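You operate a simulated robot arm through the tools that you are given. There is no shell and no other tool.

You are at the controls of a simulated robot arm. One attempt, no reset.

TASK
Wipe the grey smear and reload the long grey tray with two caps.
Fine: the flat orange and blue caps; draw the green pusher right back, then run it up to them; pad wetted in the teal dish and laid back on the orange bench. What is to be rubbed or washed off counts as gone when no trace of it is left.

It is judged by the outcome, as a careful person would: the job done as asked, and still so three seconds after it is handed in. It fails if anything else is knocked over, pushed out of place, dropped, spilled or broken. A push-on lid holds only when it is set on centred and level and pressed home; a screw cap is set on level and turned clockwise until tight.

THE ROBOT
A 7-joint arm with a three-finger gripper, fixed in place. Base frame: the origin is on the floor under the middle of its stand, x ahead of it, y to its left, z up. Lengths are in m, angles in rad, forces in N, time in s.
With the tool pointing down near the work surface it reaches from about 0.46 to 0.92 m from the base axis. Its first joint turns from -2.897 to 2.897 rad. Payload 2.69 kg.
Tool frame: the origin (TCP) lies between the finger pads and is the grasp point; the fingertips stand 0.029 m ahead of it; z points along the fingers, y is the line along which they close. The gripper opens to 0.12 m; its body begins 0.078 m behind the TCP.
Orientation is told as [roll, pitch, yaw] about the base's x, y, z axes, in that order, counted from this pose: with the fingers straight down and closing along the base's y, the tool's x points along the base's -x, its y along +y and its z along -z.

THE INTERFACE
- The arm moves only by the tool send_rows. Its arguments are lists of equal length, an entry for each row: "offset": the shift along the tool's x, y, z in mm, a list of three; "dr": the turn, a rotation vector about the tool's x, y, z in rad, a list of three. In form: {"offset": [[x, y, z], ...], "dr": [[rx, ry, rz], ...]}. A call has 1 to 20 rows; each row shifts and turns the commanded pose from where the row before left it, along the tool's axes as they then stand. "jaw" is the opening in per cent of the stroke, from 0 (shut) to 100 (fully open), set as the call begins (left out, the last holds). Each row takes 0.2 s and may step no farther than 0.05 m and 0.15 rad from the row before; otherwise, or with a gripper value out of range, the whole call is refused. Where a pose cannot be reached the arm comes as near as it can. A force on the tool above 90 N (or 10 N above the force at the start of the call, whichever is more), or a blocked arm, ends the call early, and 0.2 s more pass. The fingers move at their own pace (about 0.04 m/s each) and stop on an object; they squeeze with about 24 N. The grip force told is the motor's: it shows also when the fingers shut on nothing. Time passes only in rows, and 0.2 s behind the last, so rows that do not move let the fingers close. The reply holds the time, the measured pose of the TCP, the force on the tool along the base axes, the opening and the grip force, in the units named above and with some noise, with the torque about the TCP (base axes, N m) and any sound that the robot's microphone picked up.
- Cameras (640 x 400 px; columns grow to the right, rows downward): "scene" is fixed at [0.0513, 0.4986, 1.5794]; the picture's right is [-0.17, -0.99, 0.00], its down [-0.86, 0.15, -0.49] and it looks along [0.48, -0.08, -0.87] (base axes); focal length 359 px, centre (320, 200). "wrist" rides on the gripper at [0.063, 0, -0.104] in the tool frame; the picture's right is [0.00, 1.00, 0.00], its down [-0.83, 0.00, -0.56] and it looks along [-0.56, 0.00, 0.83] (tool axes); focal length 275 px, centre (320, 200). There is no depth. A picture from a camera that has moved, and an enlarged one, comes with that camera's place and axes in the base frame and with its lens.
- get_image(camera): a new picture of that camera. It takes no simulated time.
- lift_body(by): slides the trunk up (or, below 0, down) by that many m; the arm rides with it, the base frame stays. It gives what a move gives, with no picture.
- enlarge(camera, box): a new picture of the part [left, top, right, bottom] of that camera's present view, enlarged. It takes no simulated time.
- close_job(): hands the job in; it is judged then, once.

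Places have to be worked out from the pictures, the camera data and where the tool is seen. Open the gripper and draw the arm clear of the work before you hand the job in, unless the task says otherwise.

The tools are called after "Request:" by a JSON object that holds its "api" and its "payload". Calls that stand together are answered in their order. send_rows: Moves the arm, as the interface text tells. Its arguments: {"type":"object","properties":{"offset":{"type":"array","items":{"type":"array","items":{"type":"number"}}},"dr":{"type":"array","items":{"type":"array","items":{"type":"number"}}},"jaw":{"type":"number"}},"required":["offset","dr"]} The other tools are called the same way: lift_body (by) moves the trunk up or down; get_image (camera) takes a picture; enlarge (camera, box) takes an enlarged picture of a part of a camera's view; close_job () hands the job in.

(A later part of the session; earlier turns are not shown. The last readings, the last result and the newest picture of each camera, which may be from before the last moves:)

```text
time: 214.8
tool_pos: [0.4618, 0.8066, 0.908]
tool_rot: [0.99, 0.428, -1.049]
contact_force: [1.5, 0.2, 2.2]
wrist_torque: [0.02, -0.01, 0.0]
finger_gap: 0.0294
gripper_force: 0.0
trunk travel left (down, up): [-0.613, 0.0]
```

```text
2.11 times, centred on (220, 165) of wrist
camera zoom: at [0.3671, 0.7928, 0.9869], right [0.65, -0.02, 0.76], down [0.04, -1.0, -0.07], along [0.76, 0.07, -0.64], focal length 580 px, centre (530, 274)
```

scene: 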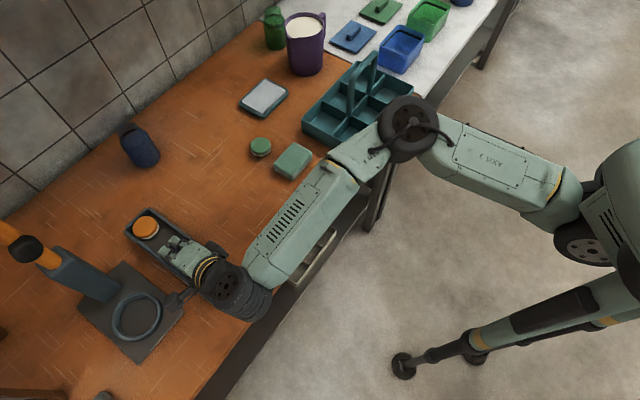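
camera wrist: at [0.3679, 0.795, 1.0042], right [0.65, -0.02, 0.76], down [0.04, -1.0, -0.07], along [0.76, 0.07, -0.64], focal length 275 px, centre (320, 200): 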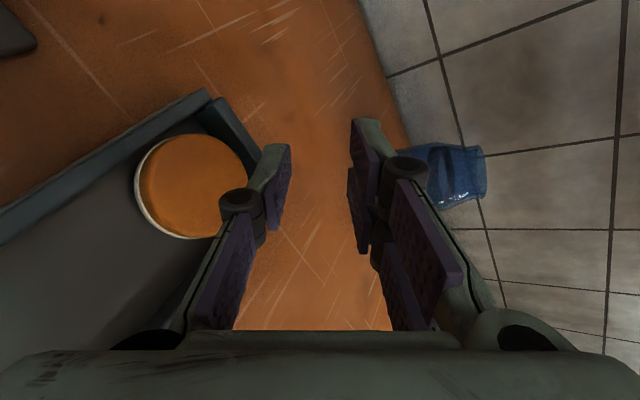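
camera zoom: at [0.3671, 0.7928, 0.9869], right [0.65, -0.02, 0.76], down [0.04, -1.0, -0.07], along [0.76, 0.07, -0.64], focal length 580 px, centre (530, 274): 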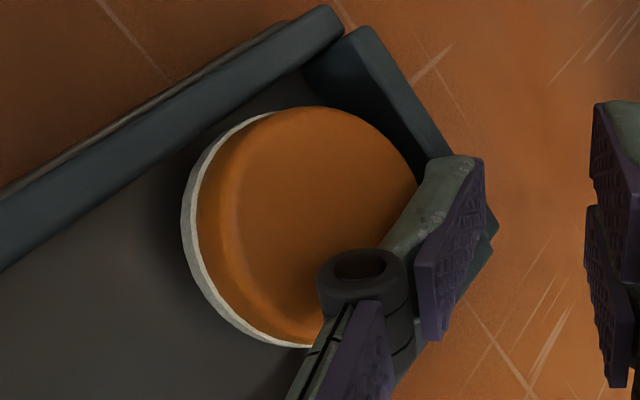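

Low force while going down, so the corner is sinking into the pocket. I continue.

Request:
{"api": "send_rows", "payload": {"offset": [[-0.8, -1.5, 1.0], [0, 0, 0]], "dr": [[0, 0, 0], [0, 0, 0]]}}

Request:
{"api": "send_rows", "payload": {"offset": [[-0.8, -1.5, 1.0], [0, 0, 0]], "dr": [[0, 0, 0], [0, 0, 0]]}}

Request:
{"api": "send_rows", "payload": {"offset": [[-0.8, -1.5, 1.0], [0, 0, 0]], "dr": [[0, 0, 0], [0, 0, 0]]}}

Request:
{"api": "enlarge", "payload": {"camera": "wrist", "box": [120, 70, 320, 260]}}

```text
time: 215.4
tool_pos: [0.4604, 0.8063, 0.907]
tool_rot: [0.99, 0.427, -1.05]
contact_force: [1.3, -0.4, 2.3]
wrist_torque: [0.04, 0.0, 0.01]
finger_gap: 0.0303
gripper_force: 0.2
trunk travel left (down, up): [-0.613, 0.0]
```

```text
time: 216.0
tool_pos: [0.4623, 0.8052, 0.905]
tool_rot: [0.991, 0.429, -1.049]
contact_force: [1.9, 0.7, 3.0]
wrist_torque: [0.06, -0.08, 0.01]
finger_gap: 0.0303
gripper_force: 0.0
trunk travel left (down, up): [-0.613, 0.0]
```

```text
time: 216.6
tool_pos: [0.4587, 0.8057, 0.9036]
tool_rot: [0.991, 0.426, -1.049]
contact_force: [1.8, -1.7, 2.3]
wrist_torque: [0.0, -0.06, 0.01]
finger_gap: 0.0315
gripper_force: 0.1
trunk travel left (down, up): [-0.613, 0.0]
```

```text
2.11 times, centred on (220, 165) of wrist
camera zoom: at [0.3662, 0.7923, 0.981], right [0.65, -0.02, 0.76], down [0.04, -1.0, -0.07], along [0.76, 0.07, -0.64], focal length 580 px, centre (530, 274)
```

zoom: 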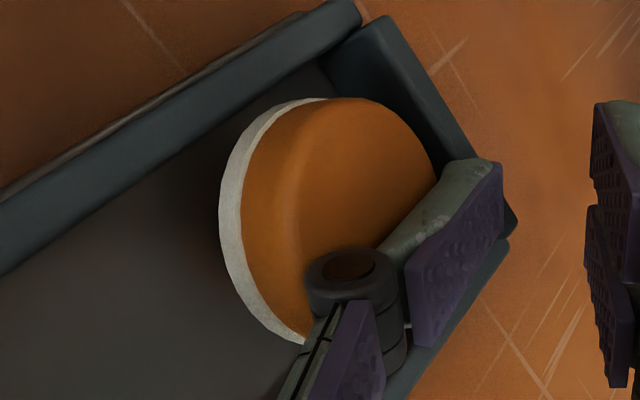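

The corner is now ~9 mm down and orange seems to be tipping slightly with its near side up. I pull gently inward and watch.

Request:
{"api": "send_rows", "payload": {"offset": [[-0.36, -0.65, -1.3], [-0.36, -0.65, -1.3], [-0.36, -0.65, -1.3], [-0.36, -0.65, -1.3], [0, 0, 0]], "dr": [[0, 0, 0], [0, 0, 0], [0, 0, 0], [0, 0, 0], [0, 0, 0]]}}

Request:
{"api": "enlarge", "payload": {"camera": "wrist", "box": [120, 70, 320, 260]}}

Request:
{"api": "enlarge", "payload": {"camera": "scene", "box": [110, 190, 200, 260]}}

```text
time: 217.8
tool_pos: [0.4568, 0.8018, 0.9032]
tool_rot: [0.992, 0.427, -1.049]
contact_force: [1.2, 0.3, 2.7]
wrist_torque: [0.06, -0.05, -0.02]
finger_gap: 0.0297
gripper_force: 0.0
trunk travel left (down, up): [-0.613, 0.0]
```

```text
2.11 times, centred on (220, 165) of wrist
camera zoom: at [0.3622, 0.7881, 0.9815], right [0.65, -0.03, 0.76], down [0.04, -1.0, -0.07], along [0.76, 0.07, -0.64], focal length 580 px, centre (530, 274)
```

zoom: 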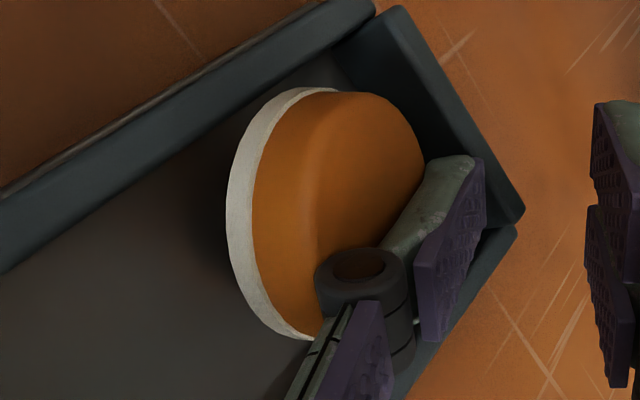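

```text
5.71 times, centred on (155, 225) of scene
camera zoom: at [0.0513, 0.4986, 1.5794], right [-0.17, -0.99, 0.0], down [-0.86, 0.15, -0.49], along [0.48, -0.08, -0.87], focal length 2050 px, centre (1263, 57)
```

zoom: 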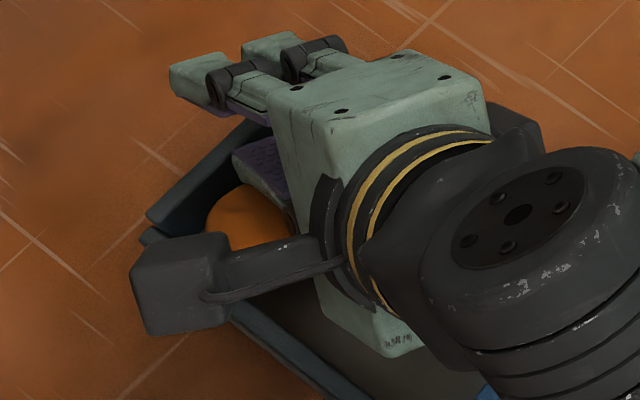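

A gap to the end wall has opened: orange is moving inward with the finger. I keep pulling in at 2 mm per row.

Request:
{"api": "send_rows", "payload": {"offset": [[-0.48, -0.87, -1.73], [-0.48, -0.87, -1.73], [-0.48, -0.87, -1.73], [-0.48, -0.87, -1.73], [-0.48, -0.87, -1.73], [-0.48, -0.87, -1.73], [0, 0, 0]], "dr": [[0, 0, 0], [0, 0, 0], [0, 0, 0], [0, 0, 0], [0, 0, 0], [0, 0, 0], [0, 0, 0]]}}

Request:
{"api": "enlarge", "payload": {"camera": "wrist", "box": [120, 50, 340, 260]}}

```text
time: 219.4
tool_pos: [0.4485, 0.7939, 0.9028]
tool_rot: [0.99, 0.428, -1.051]
contact_force: [1.7, 1.2, 1.8]
wrist_torque: [0.02, -0.01, 0.0]
finger_gap: 0.0293
gripper_force: 0.1
trunk travel left (down, up): [-0.613, 0.0]
```

```text
1.90 times, centred on (230, 155) of wrist
camera zoom: at [0.3539, 0.7803, 0.9816], right [0.65, -0.03, 0.76], down [0.04, -1.0, -0.07], along [0.76, 0.07, -0.64], focal length 524 px, centre (491, 286)
```

zoom: 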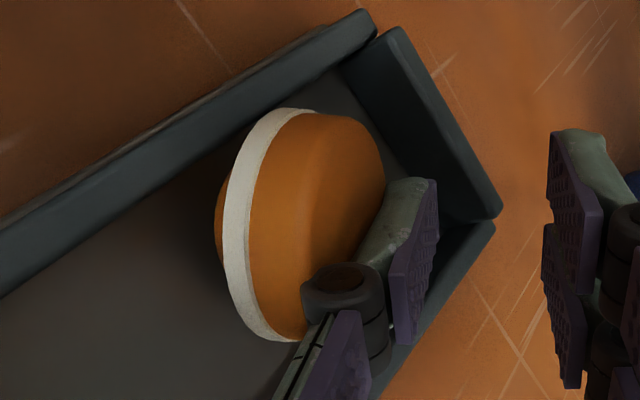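

Orange is clearly off the end wall (about 20 mm) but tipped up. I raise the finger slowly so it settles flat again.

Request:
{"api": "send_rows", "payload": {"offset": [[0.42, 0.76, -0.5], [0.42, 0.76, -0.5], [0.42, 0.76, -0.5], [0.42, 0.76, -0.5], [0.42, 0.76, -0.5], [0.42, 0.76, -0.5], [0.42, 0.76, -0.5], [0.42, 0.76, -0.5], [0.42, 0.76, -0.5], [0.42, 0.76, -0.5], [0.83, 1.5, -1], [0.83, 1.5, -1], [0.83, 1.5, -1], [4.2, 7.6, -5], [0, 0, 0]], "dr": [[0, 0, 0], [0, 0, 0], [0, 0, 0], [0, 0, 0], [0, 0, 0], [0, 0, 0], [0, 0, 0], [0, 0, 0], [0, 0, 0], [0, 0, 0], [0, 0, 0], [0, 0, 0], [0, 0, 0], [0, 0, 0], [0, 0, 0]]}}

Request:
{"api": "enlarge", "payload": {"camera": "wrist", "box": [120, 50, 340, 260]}}

Request:
{"api": "enlarge", "payload": {"camera": "scene", "box": [110, 190, 230, 290]}}

```text
time: 222.6
tool_pos: [0.4478, 0.7929, 0.9289]
tool_rot: [0.991, 0.426, -1.051]
contact_force: [-0.1, -0.2, -0.7]
wrist_torque: [0.02, 0.03, 0.03]
finger_gap: 0.03
gripper_force: 0.0
trunk travel left (down, up): [-0.613, 0.0]
```

```text
1.90 times, centred on (230, 155) of wrist
camera zoom: at [0.3539, 0.7793, 1.0073], right [0.65, -0.02, 0.76], down [0.04, -1.0, -0.06], along [0.76, 0.07, -0.64], focal length 524 px, centre (491, 286)
```

zoom: 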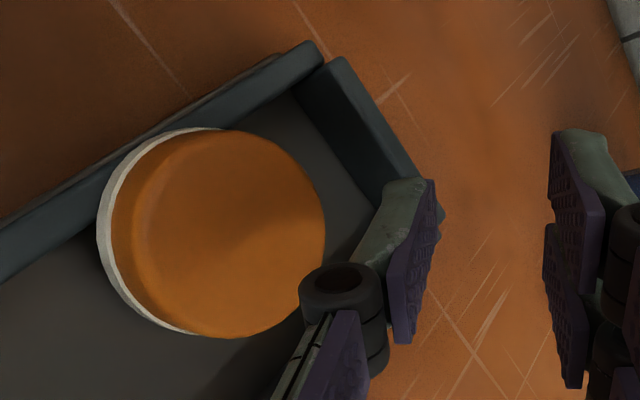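

```text
4.00 times, centred on (170, 240) of scene
camera zoom: at [0.0513, 0.4986, 1.5794], right [-0.17, -0.99, 0.0], down [-0.86, 0.15, -0.49], along [0.48, -0.08, -0.87], focal length 1435 px, centre (920, 40)
```

zoom: 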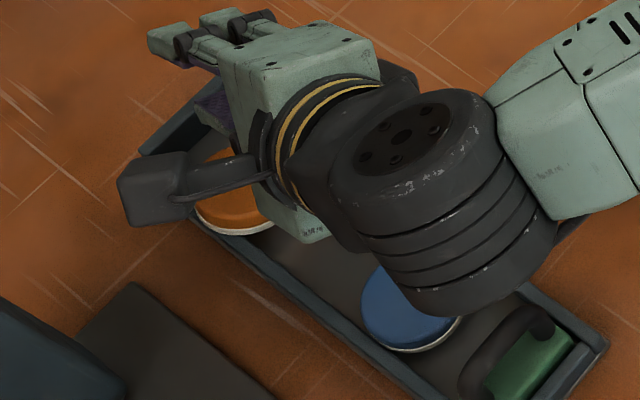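

Orange has come off the end wall, but its left edge has ridden up onto the tray's left wall. I'll nudge it back in from outside: raise, cross over to the left side of the tray, and look.

Request:
{"api": "send_rows", "payload": {"offset": [[6.7, 12.2, -8], [27.5, -22.7, -11.9], [27.5, -22.7, -11.9], [0, 0, 0]], "dr": [[0, 0, 0], [0, 0, 0], [0, 0, 0], [0, 0, 0]]}}

Request:
{"api": "get_image", "payload": {"camera": "wrist"}}

Request:
{"api": "enlarge", "payload": {"camera": "scene", "box": [110, 190, 230, 290]}}

```text
time: 223.6
tool_pos: [0.3786, 0.8219, 0.9469]
tool_rot: [0.992, 0.427, -1.05]
contact_force: [-0.9, -0.1, -0.4]
wrist_torque: [0.0, 0.01, 0.0]
finger_gap: 0.03
gripper_force: 0.1
trunk travel left (down, up): [-0.613, 0.0]
```

```text
taken
camera wrist: at [0.2842, 0.8094, 1.0244], right [0.65, -0.02, 0.76], down [0.04, -1.0, -0.06], along [0.76, 0.07, -0.64], focal length 275 px, centre (320, 200)
```

wrist: 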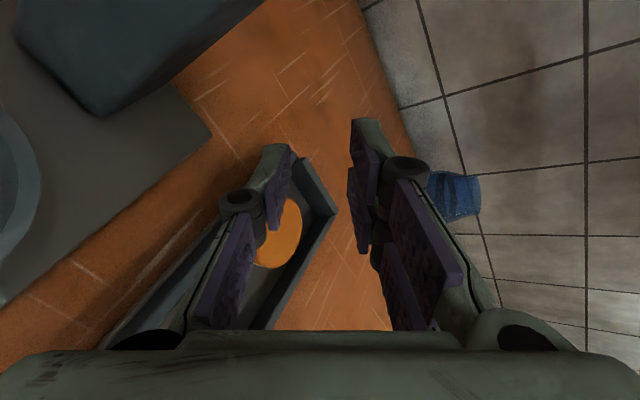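

```text
4.00 times, centred on (170, 240) of scene
camera zoom: at [0.0513, 0.4986, 1.5794], right [-0.17, -0.99, 0.0], down [-0.86, 0.15, -0.49], along [0.48, -0.08, -0.87], focal length 1435 px, centre (920, 40)
```

zoom: 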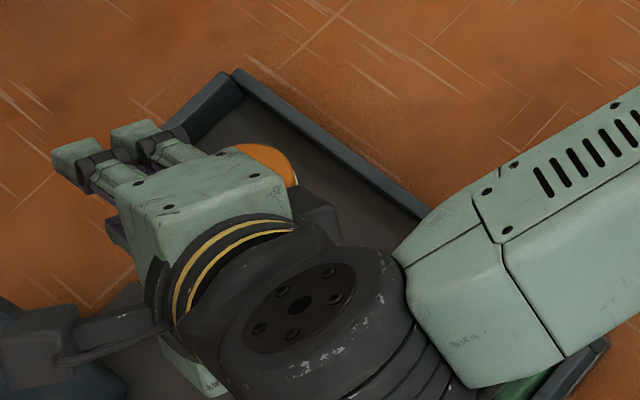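

My view of orange is blocked here, so I draw back toward the near end at this height and look with the fixed camera before touching anything.

Request:
{"api": "send_rows", "payload": {"offset": [[-15, 5, -40], [-12, -12, -38], [-12, -12, -38], [0, 0, 0]], "dr": [[0, 0, 0], [0, 0, 0], [0, 0, 0], [0, 0, 0]]}}

Request:
{"api": "enlarge", "payload": {"camera": "scene", "box": [110, 190, 230, 290]}}

Request:
{"api": "get_image", "payload": {"camera": "wrist"}}

```text
time: 224.6
tool_pos: [0.3132, 0.7211, 0.9744]
tool_rot: [0.99, 0.427, -1.051]
contact_force: [0.1, 0.9, 0.3]
wrist_torque: [0.02, -0.01, 0.0]
finger_gap: 0.03
gripper_force: 0.0
trunk travel left (down, up): [-0.613, 0.0]
```

```text
4.00 times, centred on (170, 240) of scene
camera zoom: at [0.0513, 0.4986, 1.5794], right [-0.17, -0.99, 0.0], down [-0.86, 0.15, -0.49], along [0.48, -0.08, -0.87], focal length 1435 px, centre (920, 40)
```

zoom: 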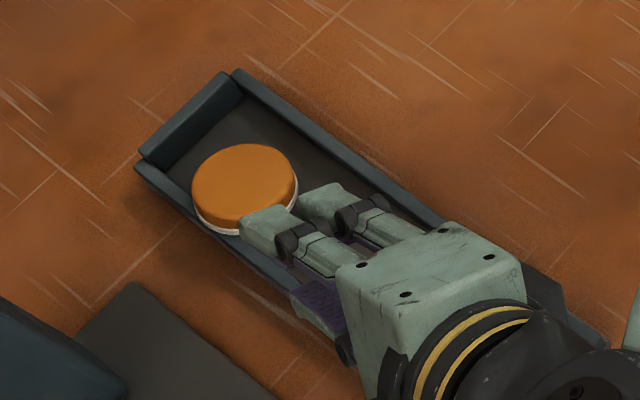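

```text
taken
camera wrist: at [0.2196, 0.7079, 1.0527], right [0.65, -0.03, 0.76], down [0.04, -1.0, -0.07], along [0.76, 0.07, -0.64], focal length 275 px, centre (320, 200)
```

wrist: 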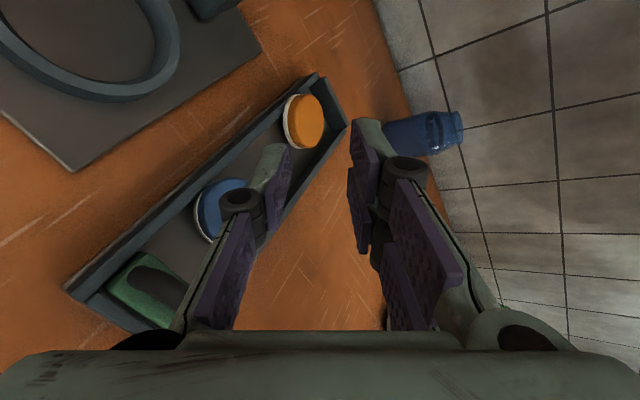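

I enlarge orange strongly to see whether it lies flat inside the tray or rests on the wall.

Request:
{"api": "enlarge", "payload": {"camera": "scene", "box": [140, 205, 200, 255]}}

Request:
{"api": "enlarge", "payload": {"camera": "wrist", "box": [240, 60, 360, 160]}}

```text
8.00 times, centred on (170, 230) of scene
camera zoom: at [0.0513, 0.4986, 1.5794], right [-0.17, -0.99, 0.0], down [-0.86, 0.15, -0.49], along [0.48, -0.08, -0.87], focal length 2871 px, centre (1520, -40)
```

zoom: 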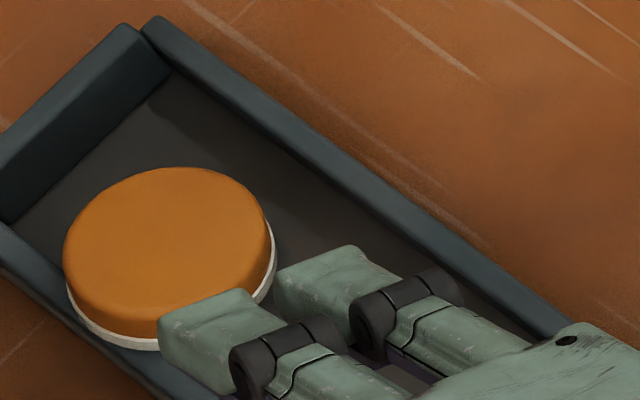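

```text
4.00 times, centred on (300, 110) of wrist
camera zoom: at [0.2196, 0.7079, 1.0527], right [0.65, -0.03, 0.76], down [0.04, -1.0, -0.07], along [0.76, 0.07, -0.64], focal length 1101 px, centre (400, 560)
```

zoom: 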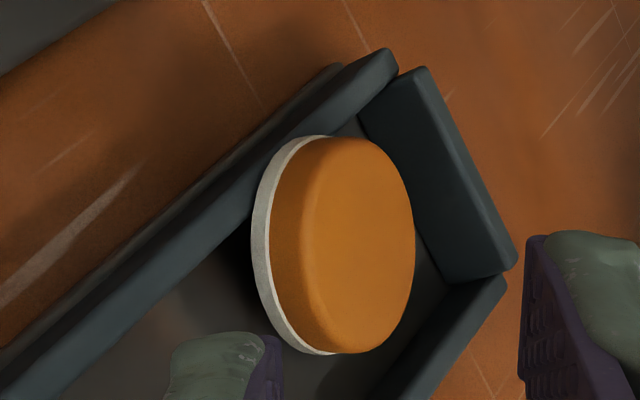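

Orange's left edge is indeed resting up on the left wall. I go back out along the left side of the tray, beyond its edge, and lower the finger beside it.

Request:
{"api": "send_rows", "payload": {"offset": [[10.8, 4.4, 30.5], [10.8, 4.4, 30.5], [10.8, 4.3, 30.5], [10.8, 4.3, 30.4], [0, 0, 0]], "dr": [[0, 0, 0], [0, 0, 0], [0, 0, 0], [0, 0, 0], [0, 0, 0]]}}

Request:
{"api": "enlarge", "payload": {"camera": "wrist", "box": [160, 60, 380, 260]}}

Request:
{"api": "enlarge", "payload": {"camera": "scene", "box": [90, 190, 210, 290]}}

```text
time: 225.8
tool_pos: [0.3808, 0.8295, 0.9451]
tool_rot: [0.992, 0.427, -1.049]
contact_force: [0.0, 0.8, 1.0]
wrist_torque: [-0.02, -0.04, 0.0]
finger_gap: 0.0302
gripper_force: 0.1
trunk travel left (down, up): [-0.613, 0.0]
```

```text
2.00 times, centred on (270, 160) of wrist
camera zoom: at [0.2858, 0.8172, 1.0222], right [0.65, -0.02, 0.76], down [0.04, -1.0, -0.06], along [0.76, 0.07, -0.64], focal length 551 px, centre (420, 280)
```

zoom: 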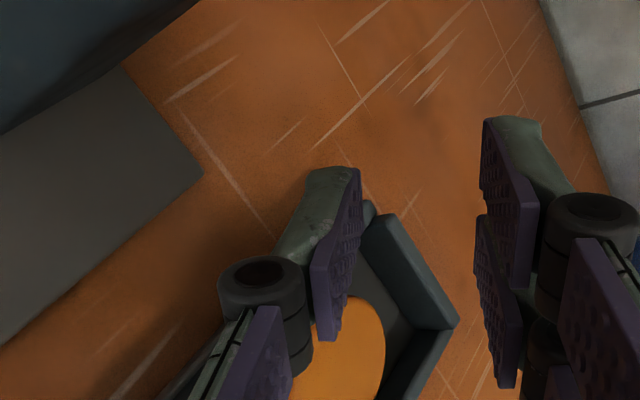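

```text
4.00 times, centred on (150, 240) of scene
camera zoom: at [0.0513, 0.4986, 1.5794], right [-0.17, -0.99, 0.0], down [-0.86, 0.15, -0.49], along [0.48, -0.08, -0.87], focal length 1435 px, centre (1000, 40)
```

zoom: 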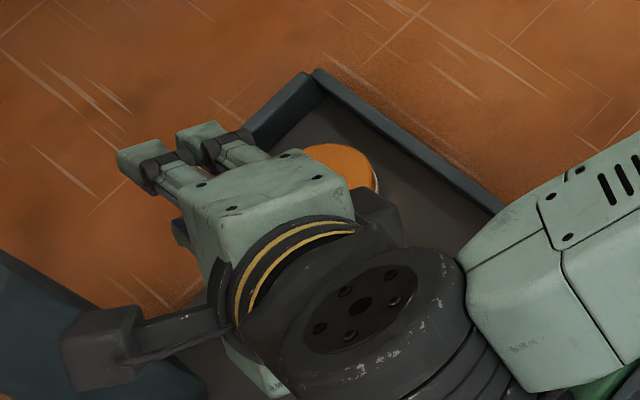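

The finger hangs just outside the left wall beside orange. I lower it 26 mm in two steps and check the force.

Request:
{"api": "send_rows", "payload": {"offset": [[-5.4, -9.9, 6.5], [0, 0, 0]], "dr": [[0, 0, 0], [0, 0, 0]]}}

Request:
{"api": "send_rows", "payload": {"offset": [[-5.4, -9.9, 6.5], [0, 0, 0]], "dr": [[0, 0, 0], [0, 0, 0]]}}

Request:
{"api": "enlarge", "payload": {"camera": "wrist", "box": [160, 60, 380, 260]}}

```text
time: 226.4
tool_pos: [0.3815, 0.8316, 0.9298]
tool_rot: [0.992, 0.429, -1.051]
contact_force: [-0.1, 0.2, 0.1]
wrist_torque: [-0.01, 0.01, 0.01]
finger_gap: 0.0301
gripper_force: 0.1
trunk travel left (down, up): [-0.613, 0.0]
```

```text
time: 227.0
tool_pos: [0.3803, 0.8307, 0.9169]
tool_rot: [0.992, 0.429, -1.049]
contact_force: [0.6, 0.2, -0.1]
wrist_torque: [0.0, -0.01, -0.02]
finger_gap: 0.03
gripper_force: 0.0
trunk travel left (down, up): [-0.613, 0.0]
```

```text
2.00 times, centred on (270, 160) of wrist
camera zoom: at [0.2869, 0.8173, 0.9951], right [0.65, -0.02, 0.76], down [0.04, -1.0, -0.07], along [0.76, 0.07, -0.64], focal length 551 px, centre (420, 280)
```

zoom: 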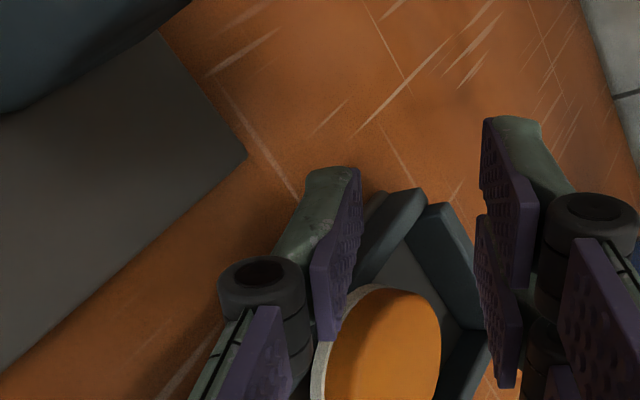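

The finger is outside the left wall beside orange's raised edge. I raise 5 mm so it passes over the rim, then push toward the right in small steps.

Request:
{"api": "send_rows", "payload": {"offset": [[2.1, 3.8, -2.5], [-2.6, 1.4, 0], [-2.6, 1.4, 0], [-2.6, 1.4, 0], [-2.6, 1.4, 0], [0, 0, 0]], "dr": [[0, 0, 0], [0, 0, 0], [0, 0, 0], [0, 0, 0], [0, 0, 0], [0, 0, 0]]}}

Request:
{"api": "enlarge", "payload": {"camera": "wrist", "box": [160, 60, 380, 260]}}

```text
time: 228.4
tool_pos: [0.388, 0.821, 0.9221]
tool_rot: [0.991, 0.428, -1.05]
contact_force: [0.0, 0.4, 0.1]
wrist_torque: [0.0, 0.03, 0.02]
finger_gap: 0.03
gripper_force: 0.0
trunk travel left (down, up): [-0.613, 0.0]
```

```text
2.00 times, centred on (270, 160) of wrist
camera zoom: at [0.2943, 0.8083, 1.0], right [0.65, -0.03, 0.76], down [0.04, -1.0, -0.07], along [0.76, 0.07, -0.64], focal length 551 px, centre (420, 280)
```

zoom: 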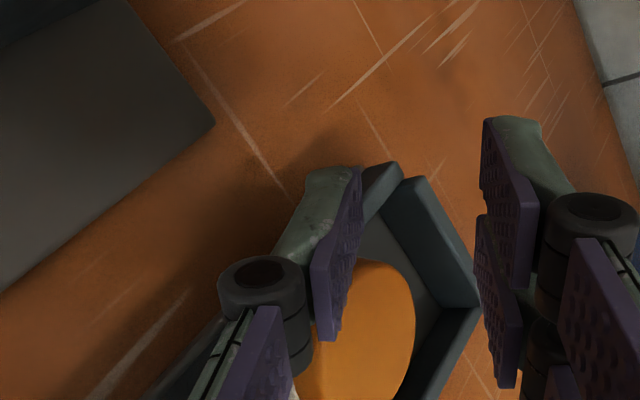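

No contact yet. I continue pushing right another 12 mm.

Request:
{"api": "send_rows", "payload": {"offset": [[-2.6, 1.4, 0], [-2.6, 1.4, 0], [0, 0, 0]], "dr": [[0, 0, 0], [0, 0, 0], [0, 0, 0]]}}

Request:
{"api": "send_rows", "payload": {"offset": [[-2.6, 1.4, 0], [-2.6, 1.4, 0], [0, 0, 0]], "dr": [[0, 0, 0], [0, 0, 0], [0, 0, 0]]}}

Request:
{"api": "enlarge", "payload": {"camera": "wrist", "box": [160, 60, 380, 260]}}

Request:
{"api": "enlarge", "payload": {"camera": "scene", "box": [90, 190, 210, 290]}}

```text
time: 229.2
tool_pos: [0.3923, 0.8176, 0.922]
tool_rot: [0.991, 0.428, -1.047]
contact_force: [0.4, -0.4, 0.9]
wrist_torque: [0.01, -0.02, -0.02]
finger_gap: 0.0297
gripper_force: 0.0
trunk travel left (down, up): [-0.613, 0.0]
```

```text
time: 230.0
tool_pos: [0.3955, 0.8133, 0.9225]
tool_rot: [0.991, 0.429, -1.049]
contact_force: [0.8, 0.7, 0.5]
wrist_torque: [-0.02, -0.02, 0.0]
finger_gap: 0.0298
gripper_force: 0.0
trunk travel left (down, up): [-0.613, 0.0]
```

```text
2.00 times, centred on (270, 160) of wrist
camera zoom: at [0.3025, 0.7999, 0.9999], right [0.65, -0.02, 0.76], down [0.04, -1.0, -0.07], along [0.76, 0.07, -0.64], focal length 551 px, centre (420, 280)
```

zoom: 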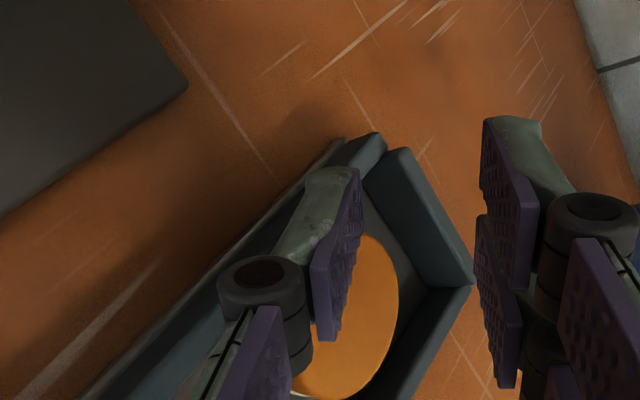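

```text
4.00 times, centred on (150, 240) of scene
camera zoom: at [0.0513, 0.4986, 1.5794], right [-0.17, -0.99, 0.0], down [-0.86, 0.15, -0.49], along [0.48, -0.08, -0.87], focal length 1435 px, centre (1000, 40)
```

zoom: 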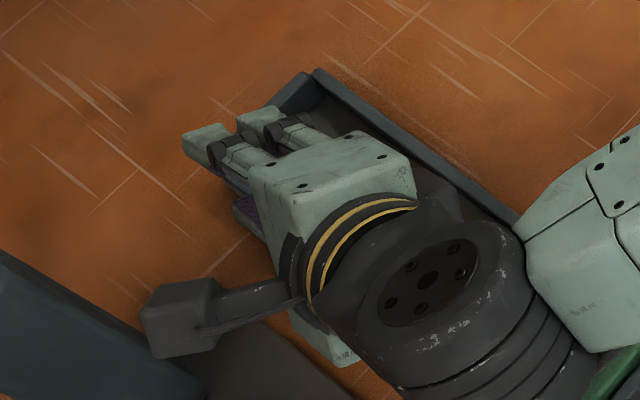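

Small contact forces; orange is shifting right. A few more millimetres, then I lift and look.

Request:
{"api": "send_rows", "payload": {"offset": [[-2.6, 1.4, 0], [-1.8, 1, 0], [0, 0, 0], [4.2, 7.6, -5], [8.3, 15.2, -10], [-12, -9, -35], [-12, -9, -35], [0, 0, 0]], "dr": [[0, 0, 0], [0, 0, 0], [0, 0, 0], [0, 0, 0], [0, 0, 0], [0, 0, 0], [0, 0, 0], [0, 0, 0]]}}

Request:
{"api": "enlarge", "payload": {"camera": "scene", "box": [130, 200, 200, 260]}}

Request:
{"api": "get_image", "payload": {"camera": "wrist"}}

```text
time: 231.8
tool_pos: [0.3563, 0.7478, 0.9616]
tool_rot: [0.992, 0.428, -1.052]
contact_force: [-0.5, -0.2, 0.5]
wrist_torque: [0.03, 0.0, -0.01]
finger_gap: 0.0301
gripper_force: 0.0
trunk travel left (down, up): [-0.613, 0.0]
```

```text
6.67 times, centred on (165, 230) of scene
camera zoom: at [0.0513, 0.4986, 1.5794], right [-0.17, -0.99, 0.0], down [-0.86, 0.15, -0.49], along [0.48, -0.08, -0.87], focal length 2392 px, centre (1353, 0)
```

zoom: 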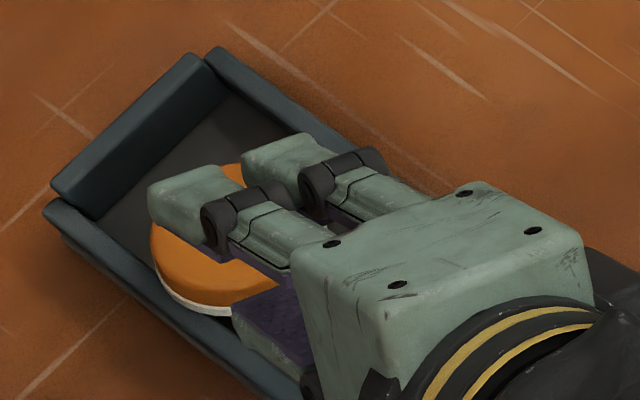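

```text
taken
camera wrist: at [0.2625, 0.7342, 1.0407], right [0.65, -0.03, 0.76], down [0.04, -1.0, -0.07], along [0.76, 0.07, -0.64], focal length 275 px, centre (320, 200)
```

wrist: 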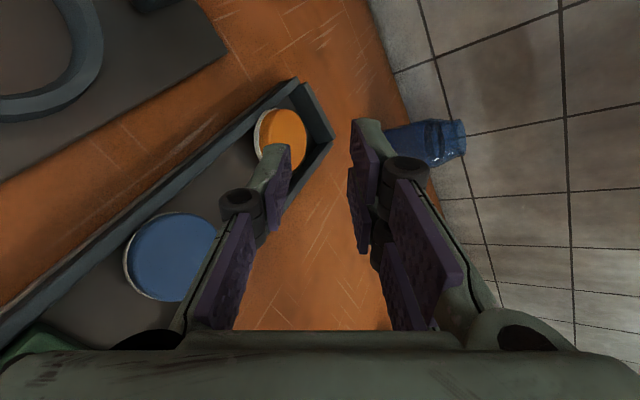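

Orange is back inside the tray, lying about 24 mm from the end wall at e1≈0.865. Now I can hook behind it: I undo the roll, close the fingers and go over the gap.

Request:
{"api": "send_rows", "payload": {"offset": [[0, 0, 0], [0, 0, 0], [0, 0, 0], [0, 0, 0], [-2, 3.3, 38.9], [-2, 3.3, 38.9], [-2, 3.2, 38.9], [0, 0, 0]], "dr": [[0, 0, -0.125], [0, 0, -0.125], [0, 0, -0.125], [0, 0, -0.125], [0, 0, 0], [0, 0, 0], [0, 0, 0], [0, 0, 0]], "jaw": 0}}

Request:
{"api": "enlarge", "payload": {"camera": "wrist", "box": [200, 60, 420, 220]}}

Request:
{"api": "enlarge", "payload": {"camera": "scene", "box": [110, 190, 210, 270]}}

```text
time: 233.6
tool_pos: [0.4351, 0.8207, 0.9137]
tool_rot: [1.049, -0.004, -0.784]
contact_force: [0.3, 0.0, -0.5]
wrist_torque: [0.01, -0.02, -0.01]
finger_gap: 0.0
gripper_force: 24.2
trunk travel left (down, up): [-0.613, 0.0]
```

```text
2.50 times, centred on (310, 140) of wrist
camera zoom: at [0.3253, 0.8019, 0.9655], right [0.35, 0.36, 0.87], down [0.25, -0.93, 0.28], along [0.9, 0.12, -0.41], focal length 688 px, centre (345, 350)
```

zoom: 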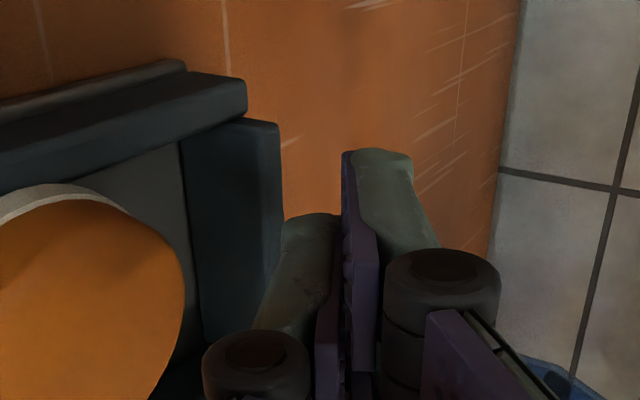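

```text
5.00 times, centred on (160, 230) of scene
camera zoom: at [0.0513, 0.4986, 1.5794], right [-0.17, -0.99, 0.0], down [-0.86, 0.15, -0.49], along [0.48, -0.08, -0.87], focal length 1794 px, centre (1120, 50)
```

zoom: 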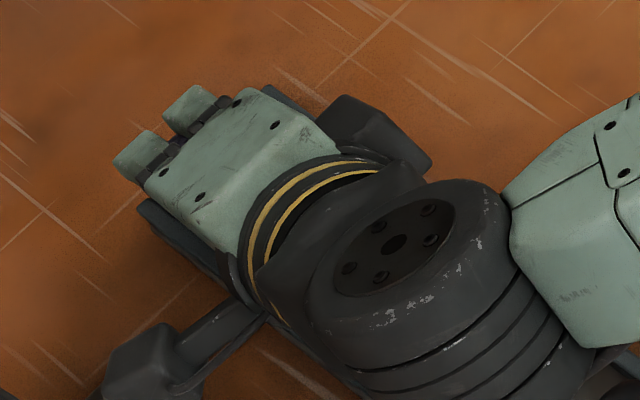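

The tips are over the gap behind orange. I lower in steps, watching for contact with either side.

Request:
{"api": "send_rows", "payload": {"offset": [[0, -5.7, 2.1], [0, -5.7, 2.2], [0, 0, 0]], "dr": [[0, 0, 0], [0, 0, 0], [0, 0, 0]]}}

Request:
{"api": "send_rows", "payload": {"offset": [[0, -2.2, 1.25], [0, 0, 0]], "dr": [[0, 0, 0], [0, 0, 0]]}}

Request:
{"api": "send_rows", "payload": {"offset": [[0, -2.2, 1.25], [0, 0, 0]], "dr": [[0, 0, 0], [0, 0, 0]]}}

Request:
{"api": "enlarge", "payload": {"camera": "wrist", "box": [200, 60, 420, 220]}}

```text
time: 234.4
tool_pos: [0.4337, 0.8185, 0.9013]
tool_rot: [1.049, 0.001, -0.783]
contact_force: [0.2, -1.4, 0.1]
wrist_torque: [0.02, 0.03, -0.01]
finger_gap: 0.0
gripper_force: 23.6
trunk travel left (down, up): [-0.613, 0.0]
```

```text
time: 235.0
tool_pos: [0.434, 0.8191, 0.8984]
tool_rot: [1.048, 0.001, -0.784]
contact_force: [-0.2, 0.0, -0.3]
wrist_torque: [0.03, 0.02, -0.02]
finger_gap: 0.0
gripper_force: 23.8
trunk travel left (down, up): [-0.613, 0.0]
```

```text
time: 235.6
tool_pos: [0.4338, 0.8178, 0.8967]
tool_rot: [1.049, 0.0, -0.783]
contact_force: [-0.3, -0.8, 0.3]
wrist_torque: [0.0, -0.02, 0.02]
finger_gap: 0.0
gripper_force: 24.3
trunk travel left (down, up): [-0.613, 0.0]
```

```text
2.50 times, centred on (310, 140) of wrist
camera zoom: at [0.3238, 0.7994, 0.948], right [0.35, 0.36, 0.87], down [0.25, -0.93, 0.28], along [0.9, 0.12, -0.41], focal length 688 px, centre (345, 350)
```

zoom: 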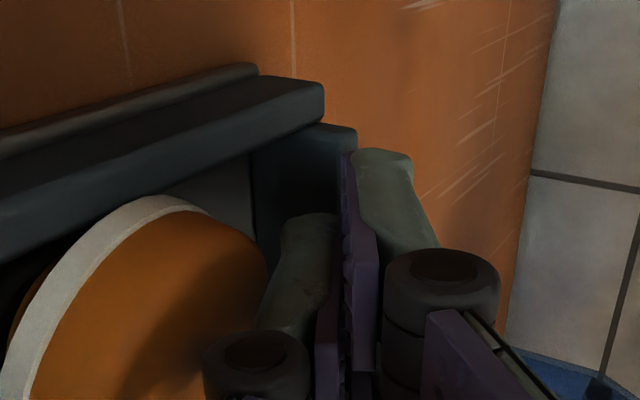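

No contact yet at about 4 mm below the cap's top. I go 4 mm deeper.

Request:
{"api": "send_rows", "payload": {"offset": [[0, -1.8, 1.0], [0, 0, 0]], "dr": [[0, 0, 0], [0, 0, 0]]}}

Request:
{"api": "send_rows", "payload": {"offset": [[0, -1.8, 1.0], [0, 0, 0]], "dr": [[0, 0, 0], [0, 0, 0]]}}

Request:
{"api": "send_rows", "payload": {"offset": [[0, -1.8, 1.0], [0, 0, 0]], "dr": [[0, 0, 0], [0, 0, 0]]}}

```text
time: 236.2
tool_pos: [0.4342, 0.8187, 0.8934]
tool_rot: [1.05, 0.0, -0.784]
contact_force: [0.3, 0.8, 0.9]
wrist_torque: [0.02, -0.01, 0.02]
finger_gap: 0.0002
gripper_force: 24.0
trunk travel left (down, up): [-0.613, 0.0]
```

```text
time: 236.8
tool_pos: [0.4328, 0.8184, 0.8921]
tool_rot: [1.049, 0.001, -0.783]
contact_force: [0.6, 0.0, 1.1]
wrist_torque: [-0.04, 0.04, 0.04]
finger_gap: 0.0
gripper_force: 23.6
trunk travel left (down, up): [-0.613, 0.0]
```

```text
time: 237.4
tool_pos: [0.4347, 0.8178, 0.8904]
tool_rot: [1.051, -0.001, -0.783]
contact_force: [0.4, 0.3, 5.7]
wrist_torque: [-0.05, 0.05, 0.05]
finger_gap: 0.0
gripper_force: 24.1
trunk travel left (down, up): [-0.613, 0.0]
```

Deep enough (about 9 mm). I ease up 1 mm and pull inward steadily.

Request:
{"api": "send_rows", "payload": {"offset": [[0, 0.9, -0.5], [0, -1.5, -2.6], [0, -1.5, -2.6], [0, -1.5, -2.6], [0, -1.5, -2.6], [0, -1.5, -2.6], [0, -1.5, -2.6], [0, 0, 0]], "dr": [[0, 0, 0], [0, 0, 0], [0, 0, 0], [0, 0, 0], [0, 0, 0], [0, 0, 0], [0, 0, 0], [0, 0, 0]]}}

Request:
{"api": "get_image", "payload": {"camera": "wrist"}}

Request:
{"api": "enlarge", "payload": {"camera": "scene", "box": [110, 190, 230, 290]}}

```text
time: 239.2
tool_pos: [0.42, 0.8046, 0.8919]
tool_rot: [1.05, 0.0, -0.784]
contact_force: [0.3, 2.0, 2.2]
wrist_torque: [0.01, -0.03, 0.02]
finger_gap: 0.0
gripper_force: 24.4
trunk travel left (down, up): [-0.613, 0.0]
```

```text
taken
camera wrist: at [0.3107, 0.7868, 0.9432], right [0.35, 0.36, 0.87], down [0.25, -0.93, 0.28], along [0.9, 0.12, -0.41], focal length 275 px, centre (320, 200)
```

wrist: 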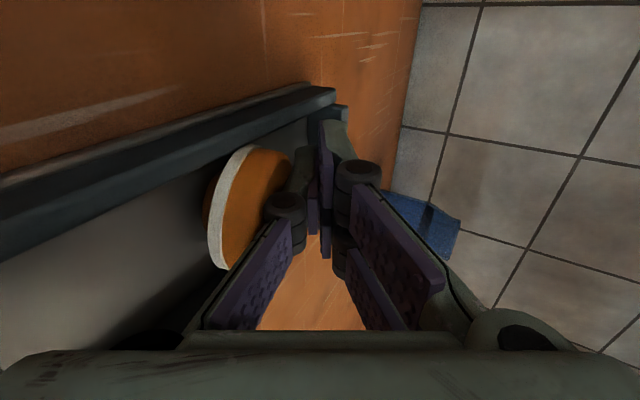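

```text
4.00 times, centred on (170, 240) of scene
camera zoom: at [0.0513, 0.4986, 1.5794], right [-0.17, -0.99, 0.0], down [-0.86, 0.15, -0.49], along [0.48, -0.08, -0.87], focal length 1435 px, centre (920, 40)
```

zoom: 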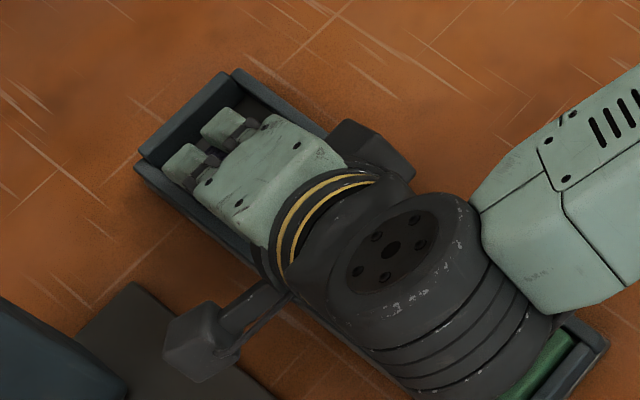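

Orange is coming along, though tipped by the hook. I pull another 24 mm at the same pace.

Request:
{"api": "send_rows", "payload": {"offset": [[0, -1.5, -2.6], [0, -1.5, -2.6], [0, -1.5, -2.6], [0, -1.5, -2.6], [0, -1.5, -2.6], [0, -1.5, -2.6], [0, -1.5, -2.6], [0, -1.5, -2.6], [0, 0, 0]], "dr": [[0, 0, 0], [0, 0, 0], [0, 0, 0], [0, 0, 0], [0, 0, 0], [0, 0, 0], [0, 0, 0], [0, 0, 0], [0, 0, 0]]}}

Request:
{"api": "get_image", "payload": {"camera": "wrist"}}

Request:
{"api": "enlarge", "payload": {"camera": "scene", "box": [110, 190, 230, 290]}}

```text
time: 241.2
tool_pos: [0.4036, 0.788, 0.8919]
tool_rot: [1.05, 0.0, -0.784]
contact_force: [5.3, 4.2, 14.8]
wrist_torque: [0.09, -0.12, -0.01]
finger_gap: 0.0
gripper_force: 24.0
trunk travel left (down, up): [-0.613, 0.0]
```

```text
taken
camera wrist: at [0.2941, 0.7693, 0.9446], right [0.35, 0.35, 0.87], down [0.25, -0.93, 0.28], along [0.9, 0.12, -0.41], focal length 275 px, centre (320, 200)
```

wrist: 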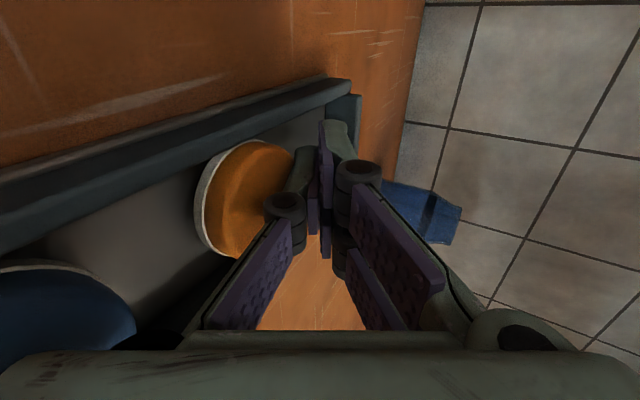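

```text
4.00 times, centred on (170, 240) of scene
camera zoom: at [0.0513, 0.4986, 1.5794], right [-0.17, -0.99, 0.0], down [-0.86, 0.15, -0.49], along [0.48, -0.08, -0.87], focal length 1435 px, centre (920, 40)
```

zoom: 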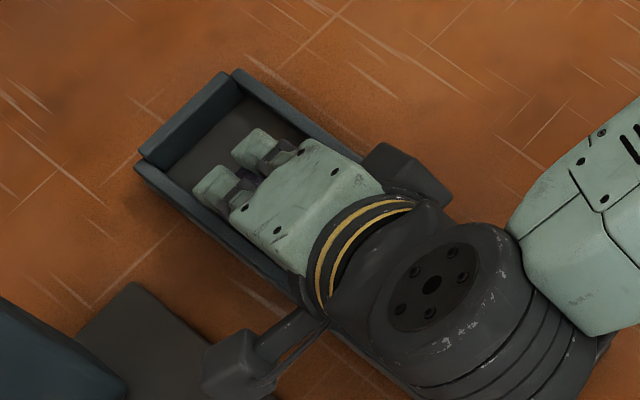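

Orange is now near e1≈0.825 and flat. Next I take blue out of the tray: raise, come inward, stand the tool up again and set the 0.22 side lean above blue.

Request:
{"api": "send_rows", "payload": {"offset": [[0, 15.3, -8.8], [0, 15.3, -8.8], [0, 15.4, -8.8], [0, -16.6, -28.9], [0, -16.6, -28.9], [0, -16.6, -28.9], [0, 0, 0]], "dr": [[0, 0, 0], [0, 0, 0], [0, 0, 0], [0, 0, 0], [0, 0, 0], [0, 0, 0], [0, 0, 0]]}}

Request:
{"api": "send_rows", "payload": {"offset": [[0, 0, 0], [0, 0, 0], [0, 0, 0], [0, 0, 0], [0, 0, 0], [0, 0, 0], [0, 0, 0], [0, 0, 0], [0, 0, 0], [0, 0, 0]], "dr": [[0.15, 0, 0], [0.15, 0, 0], [0.15, 0, 0], [0.15, 0, 0], [0.15, 0, 0], [0.15, 0, 0], [0.15, 0, 0], [0, 0.11, 0], [0, 0.11, 0], [0, 0, 0]], "jaw": 62}}

Request:
{"api": "get_image", "payload": {"camera": "wrist"}}

Request:
{"api": "enlarge", "payload": {"camera": "scene", "box": [110, 190, 250, 310]}}

```text
time: 242.8
tool_pos: [0.3324, 0.7169, 0.9444]
tool_rot: [1.049, -0.001, -0.784]
contact_force: [0.2, 0.9, 0.1]
wrist_torque: [-0.01, 0.0, 0.0]
finger_gap: 0.0
gripper_force: 23.9
trunk travel left (down, up): [-0.613, 0.0]
```

```text
time: 245.0
tool_pos: [0.3315, 0.7003, 0.9442]
tool_rot: [0.0, 0.222, -0.784]
contact_force: [0.0, 0.3, 0.0]
wrist_torque: [0.01, 0.0, 0.02]
finger_gap: 0.0743
gripper_force: 0.1
out of reach, approached as far as the arm can: row 7
trunk travel left (down, up): [-0.613, 0.0]
```

```text
taken
camera wrist: at [0.303, 0.7282, 1.0593], right [0.7, 0.71, 0.0], down [0.66, -0.66, 0.36], along [0.26, -0.25, -0.93], focal length 275 px, centre (320, 200)
```

wrist: 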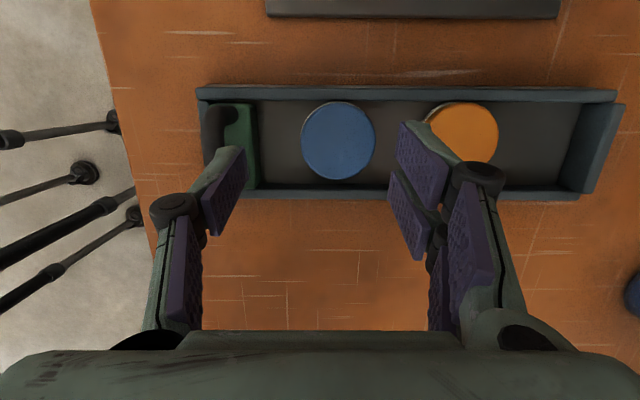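

```text
3.33 times, centred on (180, 250) of scene
camera zoom: at [0.0513, 0.4986, 1.5794], right [-0.17, -0.99, 0.0], down [-0.86, 0.15, -0.49], along [0.48, -0.08, -0.87], focal length 1196 px, centre (787, 33)
```

zoom: 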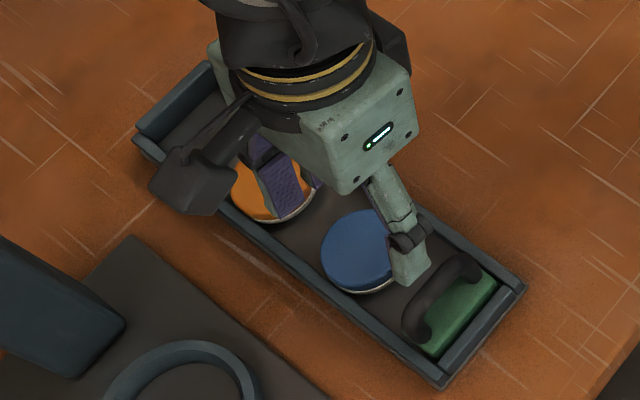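

Both caps lie flat: blue at e1≈0.742, orange at 0.826. I come down on blue with a 60 mm opening.

Request:
{"api": "send_rows", "payload": {"offset": [[0, 6.5, 0], [0, 6.6, 0], [-2.4, 0, 13.8], [-2.4, 0, 13.8], [0, 0, 0]], "dr": [[0, 0, 0], [0, 0, 0], [0, 0, 0], [0, 0, 0], [0, 0, 0]], "jaw": 50}}

Request:
{"api": "get_image", "payload": {"camera": "wrist"}}

```text
time: 246.2
tool_pos: [0.3389, 0.7105, 0.9162]
tool_rot: [0.0, 0.222, -0.784]
contact_force: [0.2, -0.9, 0.8]
wrist_torque: [0.0, 0.0, 0.01]
finger_gap: 0.0602
gripper_force: 0.1
trunk travel left (down, up): [-0.613, 0.0]
```

```text
taken
camera wrist: at [0.3113, 0.738, 1.0316], right [0.7, 0.71, 0.0], down [0.66, -0.66, 0.36], along [0.26, -0.25, -0.93], focal length 275 px, centre (320, 200)
```

wrist: 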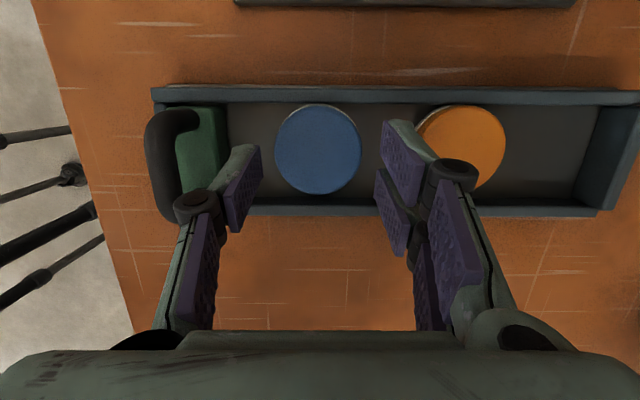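

Aligned. I descend the rest and close on blue.

Request:
{"api": "send_rows", "payload": {"offset": [[-2.3, -0.6, 14], [-2.4, -0.6, 13.8], [0, 0, 0]], "dr": [[0, 0, 0], [0, 0, 0], [0, 0, 0]]}}

Request:
{"api": "send_rows", "payload": {"offset": [[0, 0, 0], [0, 0, 0], [0, 0, 0], [0, 0, 0]], "dr": [[0, 0, 0], [0, 0, 0], [0, 0, 0], [0, 0, 0]], "jaw": 0}}

Request:
{"api": "send_rows", "payload": {"offset": [[1.1, 0, -5], [1.1, 0, -5], [2.2, 0, -10], [4.4, 0, -20], [4.4, 0, -20], [0, 0, 0]], "dr": [[0, 0, 0], [0, 0, 0], [0, 0, 0], [0, 0, 0], [0, 0, 0], [0, 0, 0]]}}

Request:
{"api": "get_image", "payload": {"camera": "wrist"}}

```text
time: 247.0
tool_pos: [0.337, 0.7114, 0.8874]
tool_rot: [-0.001, 0.219, -0.783]
contact_force: [0.3, 0.3, 0.4]
wrist_torque: [0.02, 0.0, 0.0]
finger_gap: 0.0597
gripper_force: 0.0
trunk travel left (down, up): [-0.613, 0.0]
```

```text
time: 248.0
tool_pos: [0.3387, 0.711, 0.8872]
tool_rot: [0.0, 0.222, -0.784]
contact_force: [1.7, 2.0, 5.5]
wrist_torque: [0.14, -0.17, 0.04]
finger_gap: 0.0474
gripper_force: 23.9
trunk travel left (down, up): [-0.613, 0.0]
```

```text
time: 249.4
tool_pos: [0.3393, 0.7113, 0.9488]
tool_rot: [0.0, 0.219, -0.784]
contact_force: [-0.1, 0.2, 0.5]
wrist_torque: [0.02, -0.02, 0.04]
finger_gap: 0.0476
gripper_force: 23.9
trunk travel left (down, up): [-0.613, 0.0]
```

```text
taken
camera wrist: at [0.3102, 0.7396, 1.0645], right [0.7, 0.71, 0.0], down [0.66, -0.66, 0.36], along [0.26, -0.25, -0.93], focal length 275 px, centre (320, 200)
```

wrist: 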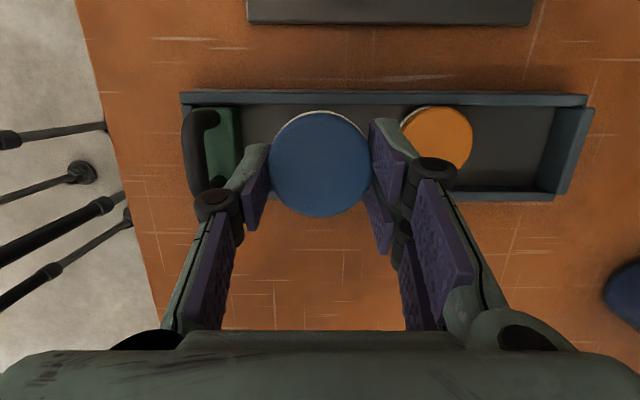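

Blue is held. I carry it back to the clear bench spot right of the tray and set it down.

Request:
{"api": "send_rows", "payload": {"offset": [[-40.3, 0, -9], [-40.3, 0, -9], [-40.3, 0, -9], [-40.3, 0, -9], [-4.3, 0, 19.5], [-4.3, 0, 19.5], [-4.4, 0, 20], [0, 0, 0]], "dr": [[0, 0, 0], [0, 0, 0], [0, 0, 0], [0, 0, 0], [0, 0, 0], [0, 0, 0], [0, 0, 0], [0, 0, 0]]}}

Request:
{"api": "send_rows", "payload": {"offset": [[-0.5, 0, 2.2], [0, 0, 0]], "dr": [[0, 0, 0], [0, 0, 0]]}}

Request:
{"api": "send_rows", "payload": {"offset": [[-0.4, 0, 1.8], [0, 0, 0]], "dr": [[0, 0, 0], [0, 0, 0]]}}

```text
time: 251.2
tool_pos: [0.4561, 0.5941, 0.8905]
tool_rot: [0.0, 0.219, -0.784]
contact_force: [-0.5, 0.3, 0.0]
wrist_torque: [0.02, 0.01, 0.02]
finger_gap: 0.0469
gripper_force: 23.8
trunk travel left (down, up): [-0.613, 0.0]
```

```text
time: 251.8
tool_pos: [0.4562, 0.5949, 0.8866]
tool_rot: [-0.001, 0.217, -0.783]
contact_force: [0.3, -0.1, -0.5]
wrist_torque: [-0.02, 0.0, -0.02]
finger_gap: 0.0471
gripper_force: 24.4
trunk travel left (down, up): [-0.613, 0.0]
```

```text
time: 252.4
tool_pos: [0.4557, 0.595, 0.8847]
tool_rot: [0.0, 0.219, -0.785]
contact_force: [0.0, 0.1, 1.0]
wrist_torque: [-0.01, 0.01, 0.01]
finger_gap: 0.047
gripper_force: 24.3
trunk travel left (down, up): [-0.613, 0.0]
```

Request:
{"api": "send_rows", "payload": {"offset": [[-0.4, 0, 1.6], [0, 0, 0]], "dr": [[0, 0, 0], [0, 0, 0]]}}

Request:
{"api": "send_rows", "payload": {"offset": [[0, 0, 0], [0, 0, 0], [0, 0, 0]], "dr": [[0, 0, 0], [0, 0, 0], [0, 0, 0]], "jaw": 62}}

Request:
{"api": "send_rows", "payload": {"offset": [[3, 0, -14], [4.4, 0, -19.5], [6, 0, -27], [0, 0, 0]], "dr": [[0, 0, 0], [0, 0, 0], [0, 0, 0], [0, 0, 0]]}}

Request:
{"api": "get_image", "payload": {"camera": "wrist"}}

```text
time: 253.0
tool_pos: [0.4547, 0.5943, 0.8828]
tool_rot: [0.001, 0.22, -0.784]
contact_force: [0.5, -0.9, -0.1]
wrist_torque: [0.03, -0.01, 0.0]
finger_gap: 0.0472
gripper_force: 23.6
trunk travel left (down, up): [-0.613, 0.0]
```

```text
time: 253.8
tool_pos: [0.4558, 0.5954, 0.8844]
tool_rot: [0.0, 0.219, -0.783]
contact_force: [-0.4, 0.8, -0.1]
wrist_torque: [0.01, -0.01, -0.03]
finger_gap: 0.0744
gripper_force: 0.0
trunk travel left (down, up): [-0.613, 0.0]
```

```text
time: 254.8
tool_pos: [0.456, 0.5948, 0.9457]
tool_rot: [-0.002, 0.218, -0.784]
contact_force: [-1.0, 0.5, -0.9]
wrist_torque: [-0.01, -0.03, 0.0]
finger_gap: 0.0746
gripper_force: 0.0
trunk travel left (down, up): [-0.613, 0.0]
```

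```text
taken
camera wrist: at [0.4261, 0.6231, 1.0604], right [0.7, 0.71, 0.0], down [0.66, -0.66, 0.36], along [0.26, -0.25, -0.93], focal length 275 px, centre (320, 200)
```

wrist: 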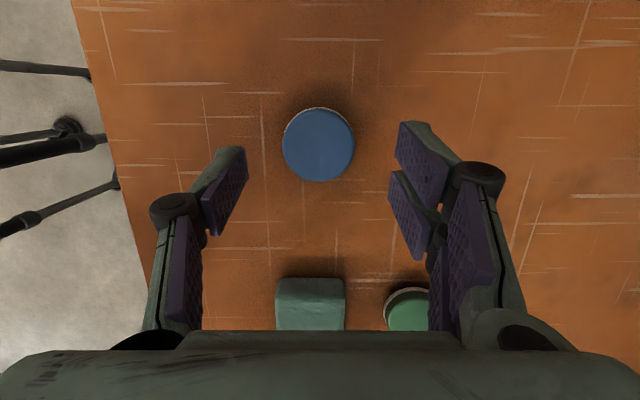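

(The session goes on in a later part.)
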